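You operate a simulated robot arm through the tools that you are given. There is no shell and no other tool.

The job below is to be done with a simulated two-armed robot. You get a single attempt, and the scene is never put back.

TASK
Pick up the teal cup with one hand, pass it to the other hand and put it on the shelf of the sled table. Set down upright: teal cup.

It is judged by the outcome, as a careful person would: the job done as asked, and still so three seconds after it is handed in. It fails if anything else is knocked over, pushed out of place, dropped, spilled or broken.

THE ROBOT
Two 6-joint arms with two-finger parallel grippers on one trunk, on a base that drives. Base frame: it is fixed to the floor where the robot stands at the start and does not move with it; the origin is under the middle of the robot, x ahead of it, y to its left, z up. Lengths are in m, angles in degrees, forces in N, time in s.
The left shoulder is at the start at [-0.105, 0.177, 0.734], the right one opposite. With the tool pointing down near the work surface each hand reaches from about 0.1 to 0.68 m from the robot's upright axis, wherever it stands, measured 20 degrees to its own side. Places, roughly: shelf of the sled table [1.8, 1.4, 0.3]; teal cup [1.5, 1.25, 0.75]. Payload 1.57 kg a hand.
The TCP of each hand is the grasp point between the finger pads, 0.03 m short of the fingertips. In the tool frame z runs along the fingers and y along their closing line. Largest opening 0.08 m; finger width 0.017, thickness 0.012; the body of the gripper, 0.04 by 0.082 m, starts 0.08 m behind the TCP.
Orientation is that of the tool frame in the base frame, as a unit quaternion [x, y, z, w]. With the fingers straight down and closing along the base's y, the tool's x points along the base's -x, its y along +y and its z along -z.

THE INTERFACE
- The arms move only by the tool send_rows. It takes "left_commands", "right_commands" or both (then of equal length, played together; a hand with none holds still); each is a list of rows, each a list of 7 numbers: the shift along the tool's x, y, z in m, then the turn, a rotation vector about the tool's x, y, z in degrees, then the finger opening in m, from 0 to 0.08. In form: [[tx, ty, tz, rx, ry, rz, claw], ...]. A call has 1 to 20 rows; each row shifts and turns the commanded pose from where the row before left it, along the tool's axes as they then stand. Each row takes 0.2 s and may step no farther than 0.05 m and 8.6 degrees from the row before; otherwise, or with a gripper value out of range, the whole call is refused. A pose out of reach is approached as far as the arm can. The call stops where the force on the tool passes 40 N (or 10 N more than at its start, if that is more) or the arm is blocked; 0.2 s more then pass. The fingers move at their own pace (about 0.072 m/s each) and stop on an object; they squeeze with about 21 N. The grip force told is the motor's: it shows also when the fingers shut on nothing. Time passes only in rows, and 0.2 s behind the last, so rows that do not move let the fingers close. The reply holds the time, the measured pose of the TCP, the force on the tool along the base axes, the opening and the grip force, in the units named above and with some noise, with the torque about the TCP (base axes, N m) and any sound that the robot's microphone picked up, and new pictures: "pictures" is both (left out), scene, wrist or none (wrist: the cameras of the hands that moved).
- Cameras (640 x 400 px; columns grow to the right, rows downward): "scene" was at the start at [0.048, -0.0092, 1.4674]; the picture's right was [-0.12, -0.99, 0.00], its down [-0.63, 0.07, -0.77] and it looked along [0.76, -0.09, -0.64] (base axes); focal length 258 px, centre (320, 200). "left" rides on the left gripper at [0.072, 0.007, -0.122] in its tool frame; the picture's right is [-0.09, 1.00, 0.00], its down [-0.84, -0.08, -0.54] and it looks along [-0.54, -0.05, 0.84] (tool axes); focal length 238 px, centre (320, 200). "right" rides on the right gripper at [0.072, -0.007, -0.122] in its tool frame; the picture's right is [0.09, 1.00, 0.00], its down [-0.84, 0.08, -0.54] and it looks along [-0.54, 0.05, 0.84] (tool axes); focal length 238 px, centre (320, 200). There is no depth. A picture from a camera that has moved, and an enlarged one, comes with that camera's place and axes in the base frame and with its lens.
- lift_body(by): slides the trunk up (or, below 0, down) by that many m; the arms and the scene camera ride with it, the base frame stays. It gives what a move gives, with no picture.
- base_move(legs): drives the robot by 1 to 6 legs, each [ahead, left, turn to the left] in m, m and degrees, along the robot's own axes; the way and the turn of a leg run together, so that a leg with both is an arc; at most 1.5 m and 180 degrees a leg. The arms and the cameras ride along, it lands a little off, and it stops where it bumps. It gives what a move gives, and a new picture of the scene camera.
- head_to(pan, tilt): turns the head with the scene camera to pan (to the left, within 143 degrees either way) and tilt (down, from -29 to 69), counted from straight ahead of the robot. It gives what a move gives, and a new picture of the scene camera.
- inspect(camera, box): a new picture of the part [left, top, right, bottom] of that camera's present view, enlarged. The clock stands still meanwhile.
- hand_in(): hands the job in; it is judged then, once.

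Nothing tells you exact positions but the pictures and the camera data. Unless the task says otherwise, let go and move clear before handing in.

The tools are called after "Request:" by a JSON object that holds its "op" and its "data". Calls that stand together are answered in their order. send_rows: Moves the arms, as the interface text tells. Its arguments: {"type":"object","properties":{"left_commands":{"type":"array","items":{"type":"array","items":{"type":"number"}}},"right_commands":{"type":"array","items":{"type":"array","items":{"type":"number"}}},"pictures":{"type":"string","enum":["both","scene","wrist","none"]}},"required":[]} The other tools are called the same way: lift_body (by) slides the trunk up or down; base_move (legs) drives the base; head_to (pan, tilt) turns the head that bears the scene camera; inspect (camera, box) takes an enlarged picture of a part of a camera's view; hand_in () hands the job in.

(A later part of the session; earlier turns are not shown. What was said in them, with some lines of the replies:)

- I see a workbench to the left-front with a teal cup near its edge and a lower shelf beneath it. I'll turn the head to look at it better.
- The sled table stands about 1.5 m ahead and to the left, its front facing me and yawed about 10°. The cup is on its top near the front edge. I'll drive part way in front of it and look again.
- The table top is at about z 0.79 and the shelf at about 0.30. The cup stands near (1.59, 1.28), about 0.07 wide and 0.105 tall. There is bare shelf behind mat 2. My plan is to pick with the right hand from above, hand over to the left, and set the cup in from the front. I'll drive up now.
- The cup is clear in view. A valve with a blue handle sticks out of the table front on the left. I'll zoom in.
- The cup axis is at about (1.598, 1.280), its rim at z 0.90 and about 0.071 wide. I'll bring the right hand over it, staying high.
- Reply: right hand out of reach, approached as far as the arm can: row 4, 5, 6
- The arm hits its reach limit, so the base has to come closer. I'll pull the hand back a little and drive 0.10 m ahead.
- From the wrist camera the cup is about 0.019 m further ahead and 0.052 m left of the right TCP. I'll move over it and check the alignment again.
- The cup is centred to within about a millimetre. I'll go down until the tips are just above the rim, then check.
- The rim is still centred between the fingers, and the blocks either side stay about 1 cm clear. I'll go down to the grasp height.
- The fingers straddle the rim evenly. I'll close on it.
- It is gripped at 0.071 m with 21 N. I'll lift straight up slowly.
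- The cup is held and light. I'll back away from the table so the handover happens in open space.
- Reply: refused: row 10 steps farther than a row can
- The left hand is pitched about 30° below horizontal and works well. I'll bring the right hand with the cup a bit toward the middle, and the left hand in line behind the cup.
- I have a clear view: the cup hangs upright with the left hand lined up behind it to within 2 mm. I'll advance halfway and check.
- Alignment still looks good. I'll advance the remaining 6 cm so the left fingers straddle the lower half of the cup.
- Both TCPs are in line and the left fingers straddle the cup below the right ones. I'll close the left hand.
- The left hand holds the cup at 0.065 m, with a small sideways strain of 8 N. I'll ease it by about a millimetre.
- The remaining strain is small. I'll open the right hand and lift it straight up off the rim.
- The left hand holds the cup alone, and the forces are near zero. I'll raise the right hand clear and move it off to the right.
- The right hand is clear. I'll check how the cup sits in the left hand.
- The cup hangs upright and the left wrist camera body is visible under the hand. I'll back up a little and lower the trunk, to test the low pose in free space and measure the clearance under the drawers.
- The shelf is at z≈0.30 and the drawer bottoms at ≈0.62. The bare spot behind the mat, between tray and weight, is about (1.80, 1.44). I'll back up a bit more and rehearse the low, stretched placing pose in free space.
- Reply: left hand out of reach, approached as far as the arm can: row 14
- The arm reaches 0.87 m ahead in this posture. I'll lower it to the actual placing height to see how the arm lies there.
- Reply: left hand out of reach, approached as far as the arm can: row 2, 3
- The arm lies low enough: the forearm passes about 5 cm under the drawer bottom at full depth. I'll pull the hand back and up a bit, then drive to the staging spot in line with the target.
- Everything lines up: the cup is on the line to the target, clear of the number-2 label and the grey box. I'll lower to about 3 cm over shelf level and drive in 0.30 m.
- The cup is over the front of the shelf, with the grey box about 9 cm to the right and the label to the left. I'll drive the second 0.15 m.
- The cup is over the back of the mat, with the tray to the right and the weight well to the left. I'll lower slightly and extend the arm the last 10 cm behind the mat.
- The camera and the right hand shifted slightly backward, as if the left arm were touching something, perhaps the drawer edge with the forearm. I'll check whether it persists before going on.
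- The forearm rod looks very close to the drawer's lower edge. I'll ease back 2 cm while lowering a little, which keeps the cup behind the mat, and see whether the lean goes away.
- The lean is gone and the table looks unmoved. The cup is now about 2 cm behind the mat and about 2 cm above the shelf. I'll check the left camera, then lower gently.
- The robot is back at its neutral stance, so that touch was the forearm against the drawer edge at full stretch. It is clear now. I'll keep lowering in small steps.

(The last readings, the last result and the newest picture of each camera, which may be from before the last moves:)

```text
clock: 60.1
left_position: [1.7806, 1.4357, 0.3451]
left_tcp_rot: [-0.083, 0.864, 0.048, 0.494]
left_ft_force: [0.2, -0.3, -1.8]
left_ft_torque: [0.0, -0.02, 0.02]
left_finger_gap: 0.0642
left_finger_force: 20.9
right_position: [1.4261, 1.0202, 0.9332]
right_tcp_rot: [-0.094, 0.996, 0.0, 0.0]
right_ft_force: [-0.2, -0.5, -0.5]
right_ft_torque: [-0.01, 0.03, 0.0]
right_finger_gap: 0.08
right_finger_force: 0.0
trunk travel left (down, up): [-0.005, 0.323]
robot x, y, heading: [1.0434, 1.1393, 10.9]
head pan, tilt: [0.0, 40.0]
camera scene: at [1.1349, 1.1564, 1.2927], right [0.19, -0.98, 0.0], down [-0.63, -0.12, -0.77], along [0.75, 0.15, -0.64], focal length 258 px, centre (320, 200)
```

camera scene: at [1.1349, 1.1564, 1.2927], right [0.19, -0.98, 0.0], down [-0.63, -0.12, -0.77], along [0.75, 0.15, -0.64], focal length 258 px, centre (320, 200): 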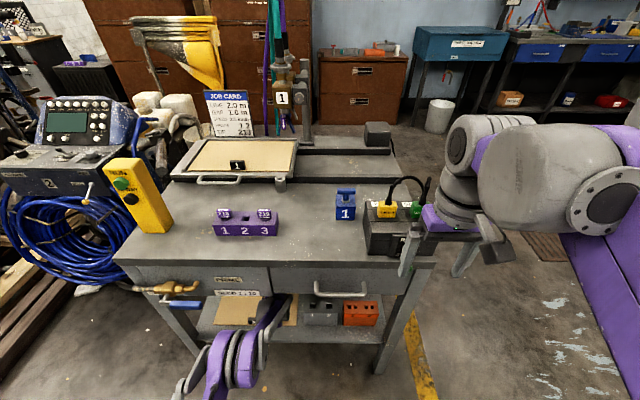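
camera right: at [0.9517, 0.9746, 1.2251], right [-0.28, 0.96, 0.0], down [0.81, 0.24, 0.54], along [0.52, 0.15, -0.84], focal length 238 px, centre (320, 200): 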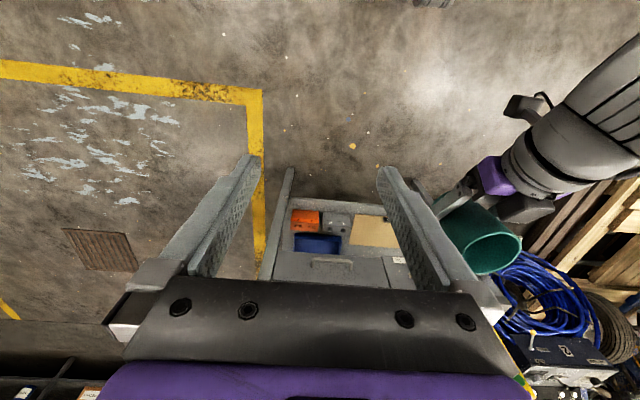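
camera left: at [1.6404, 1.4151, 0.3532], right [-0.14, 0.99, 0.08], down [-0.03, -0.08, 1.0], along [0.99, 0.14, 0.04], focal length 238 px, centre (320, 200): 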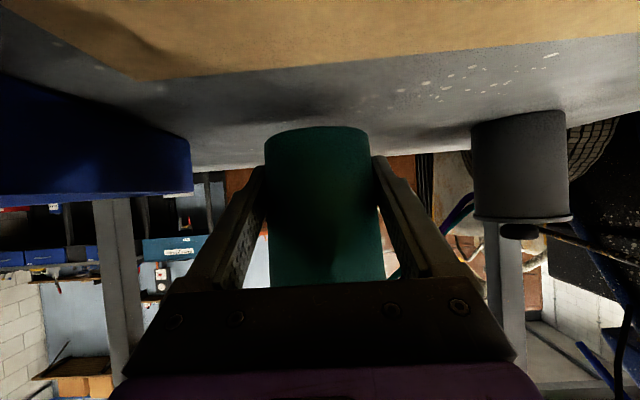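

Request:
{"op": "send_rows", "data": {"left_commands": [[0.0013, 0, 0.00075, 0, 0, 0, 0.045], [0.0013, 0, 0.00075, 0, 0, 0, 0.045], [0, 0, 0, 0, 0, 0, 0.045]], "pictures": "none"}}

Request:
{"op": "inspect", "data": {"camera": "left", "box": [180, 40, 500, 240]}}

```text
clock: 60.9
left_position: [1.7811, 1.4364, 0.3426]
left_tcp_rot: [-0.082, 0.864, 0.047, 0.494]
left_ft_force: [-0.1, 0.0, -0.9]
left_ft_torque: [-0.02, 0.02, 0.0]
left_finger_gap: 0.0645
left_finger_force: 20.5
right_position: [1.4263, 1.0207, 0.932]
right_tcp_rot: [-0.095, 0.995, 0.0, 0.0]
right_ft_force: [-0.1, 0.0, 0.7]
right_ft_torque: [0.01, 0.01, 0.03]
right_finger_gap: 0.0799
right_finger_force: 0.1
trunk travel left (down, up): [-0.005, 0.323]
robot x, y, heading: [1.0438, 1.1345, 10.8]
head pan, tilt: [0.0, 40.0]
```

```text
2.00 times, centred on (340, 140) of left
camera zoom: at [1.6402, 1.4149, 0.3436], right [-0.14, 0.99, 0.08], down [-0.03, -0.08, 1.0], along [0.99, 0.14, 0.04], focal length 477 px, centre (280, 320)
```

zoom: 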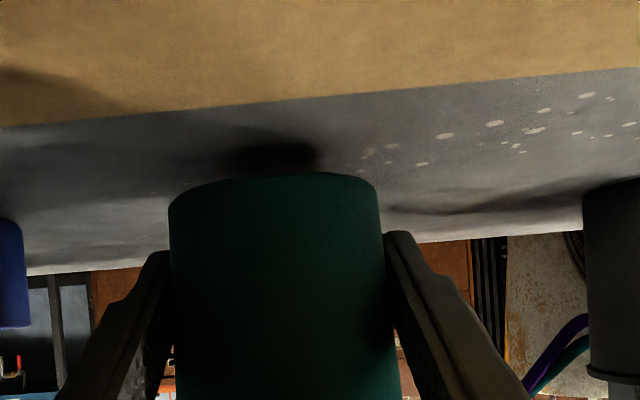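

The cup's shadow sits right at its base, so it is just above the bare shelf. I'll go on down until I feel contact.

Request:
{"op": "send_rows", "data": {"left_commands": [[0.0013, 0, 0.00075, 0, 0, 0, 0.045], [0.0013, 0, 0.00075, 0, 0, 0, 0.045], [0, 0, 0, 0, 0, 0, 0.045]], "pictures": "none"}}

Request:
{"op": "inspect", "data": {"camera": "left", "box": [180, 40, 500, 240]}}

```text
clock: 61.7
left_position: [1.7799, 1.4367, 0.3399]
left_tcp_rot: [-0.082, 0.864, 0.047, 0.494]
left_ft_force: [-1.1, -0.2, -0.2]
left_ft_torque: [0.05, 0.01, 0.04]
left_finger_gap: 0.0644
left_finger_force: 20.5
right_position: [1.4257, 1.0201, 0.9325]
right_tcp_rot: [-0.095, 0.996, 0.0, 0.0]
right_ft_force: [0.1, 0.3, -0.4]
right_ft_torque: [0.04, -0.01, -0.03]
right_finger_gap: 0.0799
right_finger_force: 0.0
trunk travel left (down, up): [-0.005, 0.323]
robot x, y, heading: [1.04, 1.136, 10.8]
head pan, tilt: [0.0, 40.0]
```

```text
2.00 times, centred on (340, 140) of left
camera zoom: at [1.6401, 1.4149, 0.3407], right [-0.14, 0.99, 0.08], down [-0.03, -0.08, 1.0], along [0.99, 0.14, 0.04], focal length 477 px, centre (280, 320)
```

zoom: 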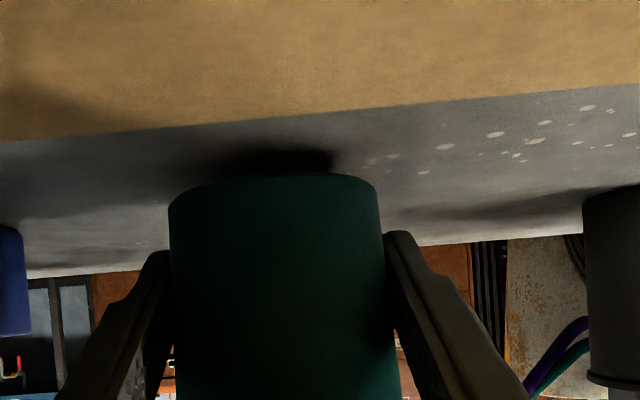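

Request:
{"op": "send_rows", "data": {"left_commands": [[0.0013, 0, 0.00075, 0, 0, 0, 0.045], [0.0013, 0, 0.00075, 0, 0, 0, 0.045], [0, 0, 0, 0, 0, 0, 0.045]], "pictures": "none"}}

Request:
{"op": "inspect", "data": {"camera": "left", "box": [180, 40, 500, 240]}}

```text
clock: 62.5
left_position: [1.7813, 1.4356, 0.3362]
left_tcp_rot: [-0.082, 0.864, 0.047, 0.494]
left_ft_force: [0.4, 0.2, -1.3]
left_ft_torque: [0.0, 0.01, 0.0]
left_finger_gap: 0.0644
left_finger_force: 21.6
right_position: [1.4261, 1.0196, 0.931]
right_tcp_rot: [-0.095, 0.995, 0.0, 0.0]
right_ft_force: [0.4, -0.4, -0.2]
right_ft_torque: [0.02, 0.02, 0.01]
right_finger_gap: 0.0797
right_finger_force: 0.1
trunk travel left (down, up): [-0.005, 0.323]
robot x, y, heading: [1.0431, 1.1325, 11.0]
head pan, tilt: [0.0, 40.0]
```

```text
2.00 times, centred on (340, 140) of left
camera zoom: at [1.6405, 1.4148, 0.3376], right [-0.14, 0.99, 0.08], down [-0.03, -0.08, 1.0], along [0.99, 0.14, 0.04], focal length 477 px, centre (280, 320)
```

zoom: 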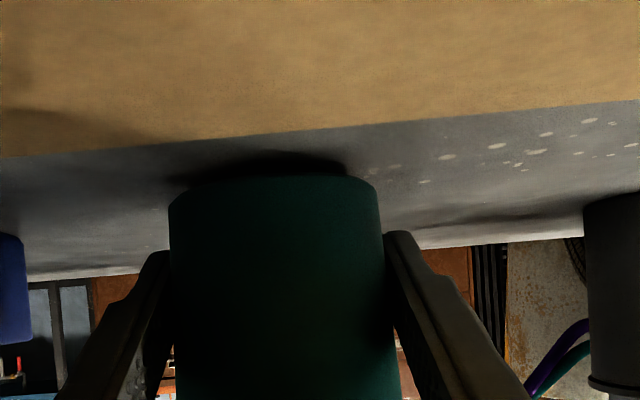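

The cup is still about 6–8 mm up by my estimate. I'll continue in 2–3 mm steps, watching the force.

Request:
{"op": "send_rows", "data": {"left_commands": [[0.0013, 0, 0.00075, 0, 0, 0, 0.045], [0.0013, 0, 0.00075, 0, 0, 0, 0.045], [0, 0, 0, 0, 0, 0, 0.045]], "pictures": "none"}}

Request:
{"op": "inspect", "data": {"camera": "left", "box": [180, 40, 500, 240]}}

```text
clock: 63.3
left_position: [1.781, 1.4354, 0.3321]
left_tcp_rot: [-0.082, 0.864, 0.047, 0.495]
left_ft_force: [0.7, -0.6, -0.6]
left_ft_torque: [0.01, 0.03, -0.02]
left_finger_gap: 0.0646
left_finger_force: 20.6
right_position: [1.4264, 1.0192, 0.9323]
right_tcp_rot: [-0.095, 0.995, 0.0, 0.0]
right_ft_force: [0.2, 0.2, -0.4]
right_ft_torque: [0.02, 0.0, -0.04]
right_finger_gap: 0.08
right_finger_force: 0.0
trunk travel left (down, up): [-0.005, 0.323]
robot x, y, heading: [1.0461, 1.1388, 10.8]
head pan, tilt: [0.0, 40.0]
```

```text
2.00 times, centred on (340, 140) of left
camera zoom: at [1.6406, 1.415, 0.3344], right [-0.14, 0.99, 0.08], down [-0.03, -0.08, 1.0], along [0.99, 0.14, 0.04], focal length 477 px, centre (280, 320)
```

zoom: 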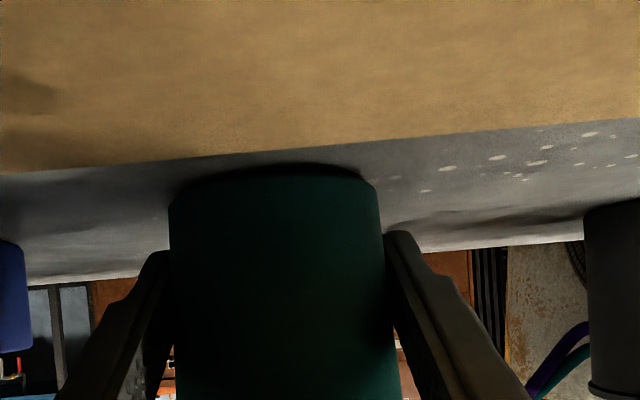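

Request:
{"op": "send_rows", "data": {"left_commands": [[0.0013, 0, 0.00075, 0, 0, 0, 0.045], [0, 0, 0, 0, 0, 0, 0.045]], "pictures": "none"}}

Request:
{"op": "send_rows", "data": {"left_commands": [[0.0013, 0, 0.00075, 0, 0, 0, 0.045], [0, 0, 0, 0, 0, 0, 0.045]], "pictures": "none"}}

Request:
{"op": "inspect", "data": {"camera": "left", "box": [180, 40, 500, 240]}}

```text
clock: 63.9
left_position: [1.7809, 1.4368, 0.3327]
left_tcp_rot: [-0.083, 0.864, 0.047, 0.494]
left_ft_force: [-0.6, -0.4, -0.3]
left_ft_torque: [-0.03, 0.03, 0.0]
left_finger_gap: 0.0643
left_finger_force: 21.4
right_position: [1.4265, 1.0201, 0.9313]
right_tcp_rot: [-0.095, 0.995, 0.0, 0.0]
right_ft_force: [-0.3, 0.2, -0.5]
right_ft_torque: [-0.04, -0.03, -0.01]
right_finger_gap: 0.0799
right_finger_force: 0.0
trunk travel left (down, up): [-0.005, 0.323]
robot x, y, heading: [1.0429, 1.135, 10.7]
head pan, tilt: [0.0, 40.0]
```

```text
clock: 64.5
left_position: [1.7812, 1.4351, 0.3316]
left_tcp_rot: [-0.084, 0.863, 0.049, 0.495]
left_ft_force: [0.3, -0.5, 4.2]
left_ft_torque: [0.18, -0.03, -0.02]
left_finger_gap: 0.0644
left_finger_force: 21.1
right_position: [1.4262, 1.0203, 0.9325]
right_tcp_rot: [-0.095, 0.995, 0.0, 0.0]
right_ft_force: [1.0, 0.6, 1.2]
right_ft_torque: [-0.04, 0.04, -0.02]
right_finger_gap: 0.0799
right_finger_force: 0.1
trunk travel left (down, up): [-0.005, 0.323]
robot x, y, heading: [1.0416, 1.1384, 11.0]
head pan, tilt: [0.0, 40.0]
```

```text
2.00 times, centred on (340, 140) of left
camera zoom: at [1.6406, 1.4151, 0.3319], right [-0.14, 0.99, 0.08], down [-0.03, -0.08, 1.0], along [0.99, 0.14, 0.04], focal length 477 px, centre (280, 320)
```

zoom: 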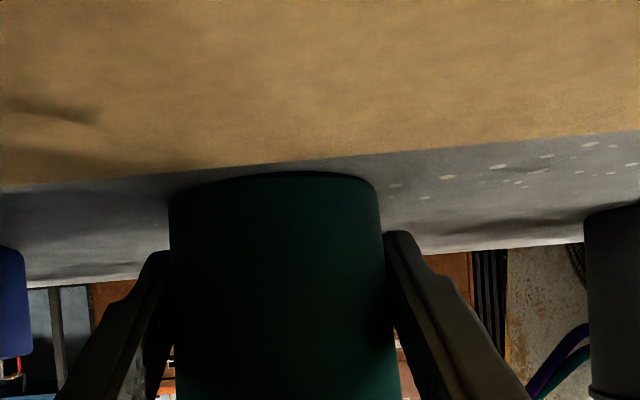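

I feel contact (about 4 N upward). I'll seat it another millimetre, then open the fingers.

Request:
{"op": "send_rows", "data": {"left_commands": [[0.0009, 0, 0.0005, 0, 0, 0, 0.045], [0, 0, 0, 0, 0, 0, 0.045]], "pictures": "none"}}

```text
clock: 65.1
left_position: [1.7813, 1.4366, 0.3322]
left_tcp_rot: [-0.082, 0.863, 0.047, 0.496]
left_ft_force: [3.9, 0.9, 14.6]
left_ft_torque: [0.06, -0.07, 0.02]
left_finger_gap: 0.0644
left_finger_force: 21.1
right_position: [1.425, 1.0202, 0.9326]
right_tcp_rot: [-0.094, 0.996, 0.0, 0.001]
right_ft_force: [0.5, 0.2, 0.4]
right_ft_torque: [0.03, -0.01, -0.01]
right_finger_gap: 0.0797
right_finger_force: 0.2
trunk travel left (down, up): [-0.005, 0.323]
robot x, y, heading: [1.0435, 1.1393, 10.9]
head pan, tilt: [0.0, 40.0]
```

It is seated flat: 14 N upward and almost no torque. I'll take off a little of the press and open.

Request:
{"op": "send_rows", "data": {"left_commands": [[-0.0006, 0, -0.0003, 0, 0, 0, 0.045], [0, 0, 0, 0, 0, 0, 0.066], [0, 0, 0, 0, 0, 0, 0.07], [0, 0, 0, 0, 0, 0, 0.08], [0, 0, 0, 0, 0, 0, 0.08]], "pictures": "none"}}

Request:
{"op": "inspect", "data": {"camera": "left", "box": [0, 0, 640, 400]}}

Request:
{"op": "inspect", "data": {"camera": "scene", "box": [200, 260, 330, 340]}}

```text
clock: 66.3
left_position: [1.7807, 1.4354, 0.3303]
left_tcp_rot: [-0.082, 0.864, 0.047, 0.494]
left_ft_force: [-0.1, -0.4, 0.2]
left_ft_torque: [-0.02, 0.0, 0.0]
left_finger_gap: 0.0801
left_finger_force: 0.0
right_position: [1.4258, 1.02, 0.9319]
right_tcp_rot: [-0.094, 0.996, 0.0, 0.0]
right_ft_force: [-0.1, -0.5, 1.1]
right_ft_torque: [0.0, 0.0, 0.0]
right_finger_gap: 0.08
right_finger_force: 0.1
trunk travel left (down, up): [-0.005, 0.323]
robot x, y, heading: [1.0431, 1.1351, 10.6]
head pan, tilt: [0.0, 40.0]
```

```text
1.00 times, centred on (320, 200) of left (not enlarged: the box is as wide or as high as the picture)
camera zoom: at [1.6403, 1.4148, 0.3308], right [-0.14, 0.99, 0.08], down [-0.03, -0.08, 1.0], along [0.99, 0.14, 0.04], focal length 238 px, centre (320, 200)
```

zoom: 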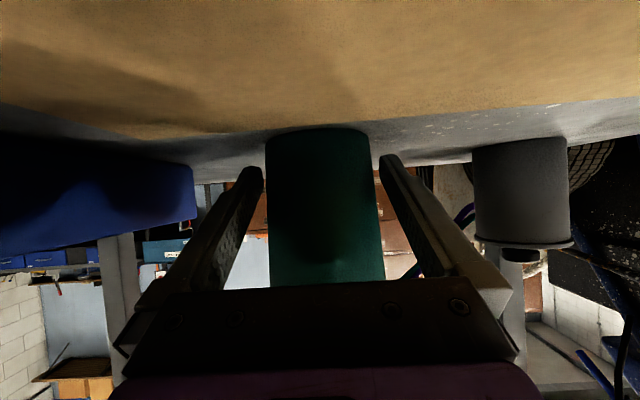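

```text
4.92 times, centred on (265, 300) of scene
camera zoom: at [1.1348, 1.1563, 1.2927], right [0.19, -0.98, 0.0], down [-0.63, -0.12, -0.77], along [0.75, 0.15, -0.64], focal length 1271 px, centre (591, -292)
```

zoom: 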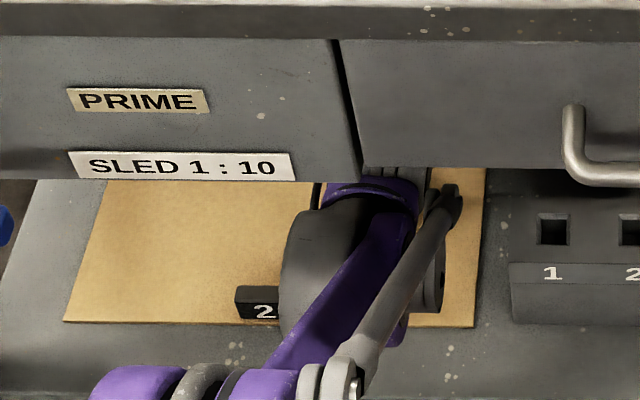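

The cup stands free between the open fingers. I'll withdraw the hand back and slightly up, keeping straight.

Request:
{"op": "send_rows", "data": {"left_commands": [[0, 0, -0.01, 0, 0, 0, 0.08], [0, 0, -0.015, 0, 0, 0, 0.08], [0, 0, -0.02, 0, 0, 0, 0.08], [0, 0, -0.02, 0, 0, 0, 0.08], [0.01, 0, -0.017, 0, 0, 0, 0.08], [0.01, 0, -0.017, 0, 0, 0, 0.08], [0.01, 0, -0.017, 0, 0, 0, 0.08], [0, 0, 0, 0, 0, 0, 0.08]], "pictures": "both"}}

```text
clock: 68.1
left_position: [1.6675, 1.4145, 0.3631]
left_tcp_rot: [-0.082, 0.864, 0.047, 0.494]
left_ft_force: [-0.5, 0.5, 0.1]
left_ft_torque: [0.01, -0.03, -0.02]
left_finger_gap: 0.0801
left_finger_force: 0.1
right_position: [1.4276, 1.0192, 0.9323]
right_tcp_rot: [-0.095, 0.995, 0.0, 0.0]
right_ft_force: [-0.1, 0.4, 0.3]
right_ft_torque: [-0.02, 0.03, 0.01]
right_finger_gap: 0.0801
right_finger_force: 0.1
trunk travel left (down, up): [-0.005, 0.323]
robot x, y, heading: [1.0429, 1.1391, 10.8]
head pan, tilt: [0.0, 40.0]
camera scene: at [1.1349, 1.1563, 1.2927], right [0.19, -0.98, 0.0], down [-0.63, -0.12, -0.77], along [0.75, 0.15, -0.64], focal length 258 px, centre (320, 200)
camera left: at [1.5273, 1.393, 0.3641], right [-0.14, 0.99, 0.08], down [-0.03, -0.08, 1.0], along [0.99, 0.14, 0.04], focal length 238 px, centre (320, 200)
```

scene: 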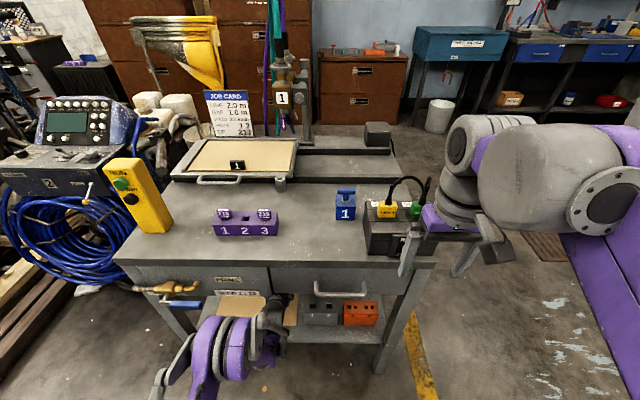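
left: 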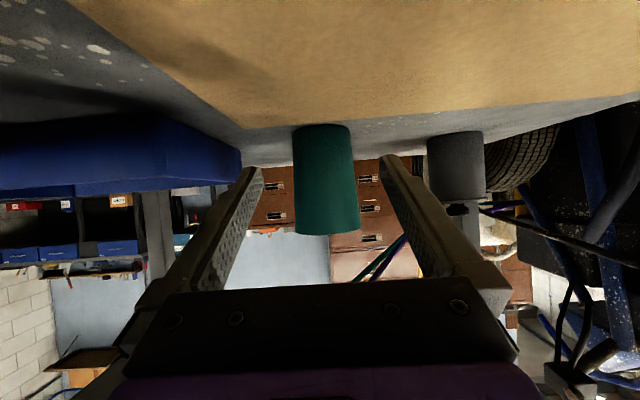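

The cup stands upright on the bare shelf, clear of the fingers. I'll drive straight back out and check.

Request:
{"op": "base_move", "data": {"legs": [[-0.45, 0, 0]]}}

Request:
{"op": "inspect", "data": {"camera": "left", "box": [0, 0, 640, 400]}}

Request:
{"op": "inspect", "data": {"camera": "scene", "box": [180, 100, 420, 260]}}

```text
clock: 70.8
left_position: [1.2229, 1.3288, 0.3636]
left_tcp_rot: [-0.082, 0.864, 0.047, 0.494]
left_ft_force: [-0.1, -0.5, 0.7]
left_ft_torque: [-0.03, 0.01, 0.01]
left_finger_gap: 0.0799
left_finger_force: 0.0
right_position: [0.981, 0.935, 0.9325]
right_tcp_rot: [-0.097, 0.995, 0.0, 0.0]
right_ft_force: [-0.6, -0.3, 0.6]
right_ft_torque: [0.01, -0.02, -0.01]
right_finger_gap: 0.0803
right_finger_force: 0.1
trunk travel left (down, up): [-0.005, 0.323]
robot x, y, heading: [0.5967, 1.052, 10.8]
head pan, tilt: [0.0, 40.0]
camera scene: at [0.6893, 1.0705, 1.2927], right [0.19, -0.98, 0.0], down [-0.63, -0.12, -0.77], along [0.75, 0.14, -0.64], focal length 258 px, centre (320, 200)
```

scene: 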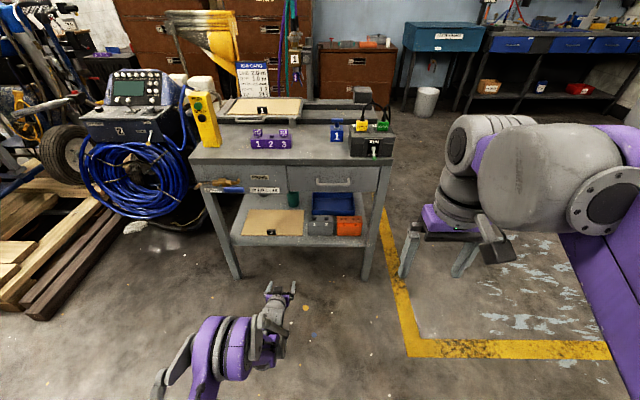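

```text
1.00 times, centred on (320, 200) of left (not enlarged: the box is as wide or as high as the picture)
camera zoom: at [1.0824, 1.3071, 0.3642], right [-0.14, 0.99, 0.08], down [-0.03, -0.08, 1.0], along [0.99, 0.14, 0.04], focal length 238 px, centre (320, 200)
```

zoom: 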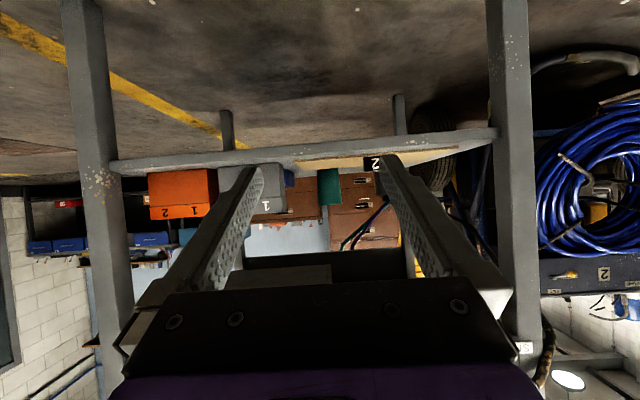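

```text
2.50 times, centred on (300, 180) of scene
camera zoom: at [0.6893, 1.0705, 1.2927], right [0.19, -0.98, 0.0], down [-0.63, -0.12, -0.77], along [0.75, 0.14, -0.64], focal length 646 px, centre (370, 250)
```

zoom: 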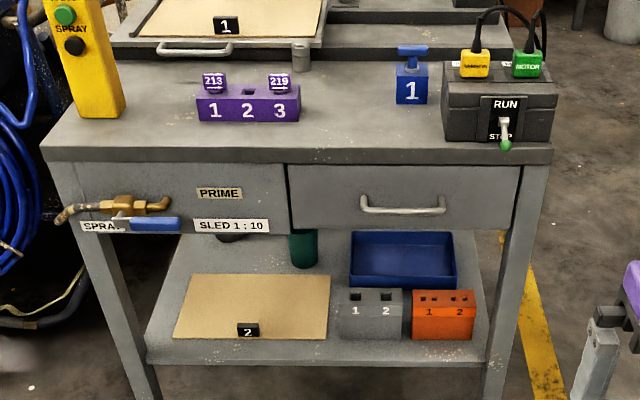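

The teal cup stands upright on the bare shelf behind the mat. The mat, label, blocks, tray, weight and table-top items look as they were, and both hands are empty and clear. I'm handing in.

Request:
{"op": "hand_in", "data": {}}

```text
The job is handed in.
```

The teal cup is standing upright on the lower shelf of the sled table. It is on bare shelf just behind the mat marked 2, between the blue tray and the grey weight. I've handed the job in.

I picked the cup up from above with the right hand and passed it to the left hand in open space. The left hand then set it down on the shelf from the front.

While reaching in, the robot leaned back slightly for a moment. I think the left forearm touched the lower edge of the drawer. I backed off right away, and in the pictures the table and everything else on it looked unmoved. Both hands were empty and clear when I handed in.
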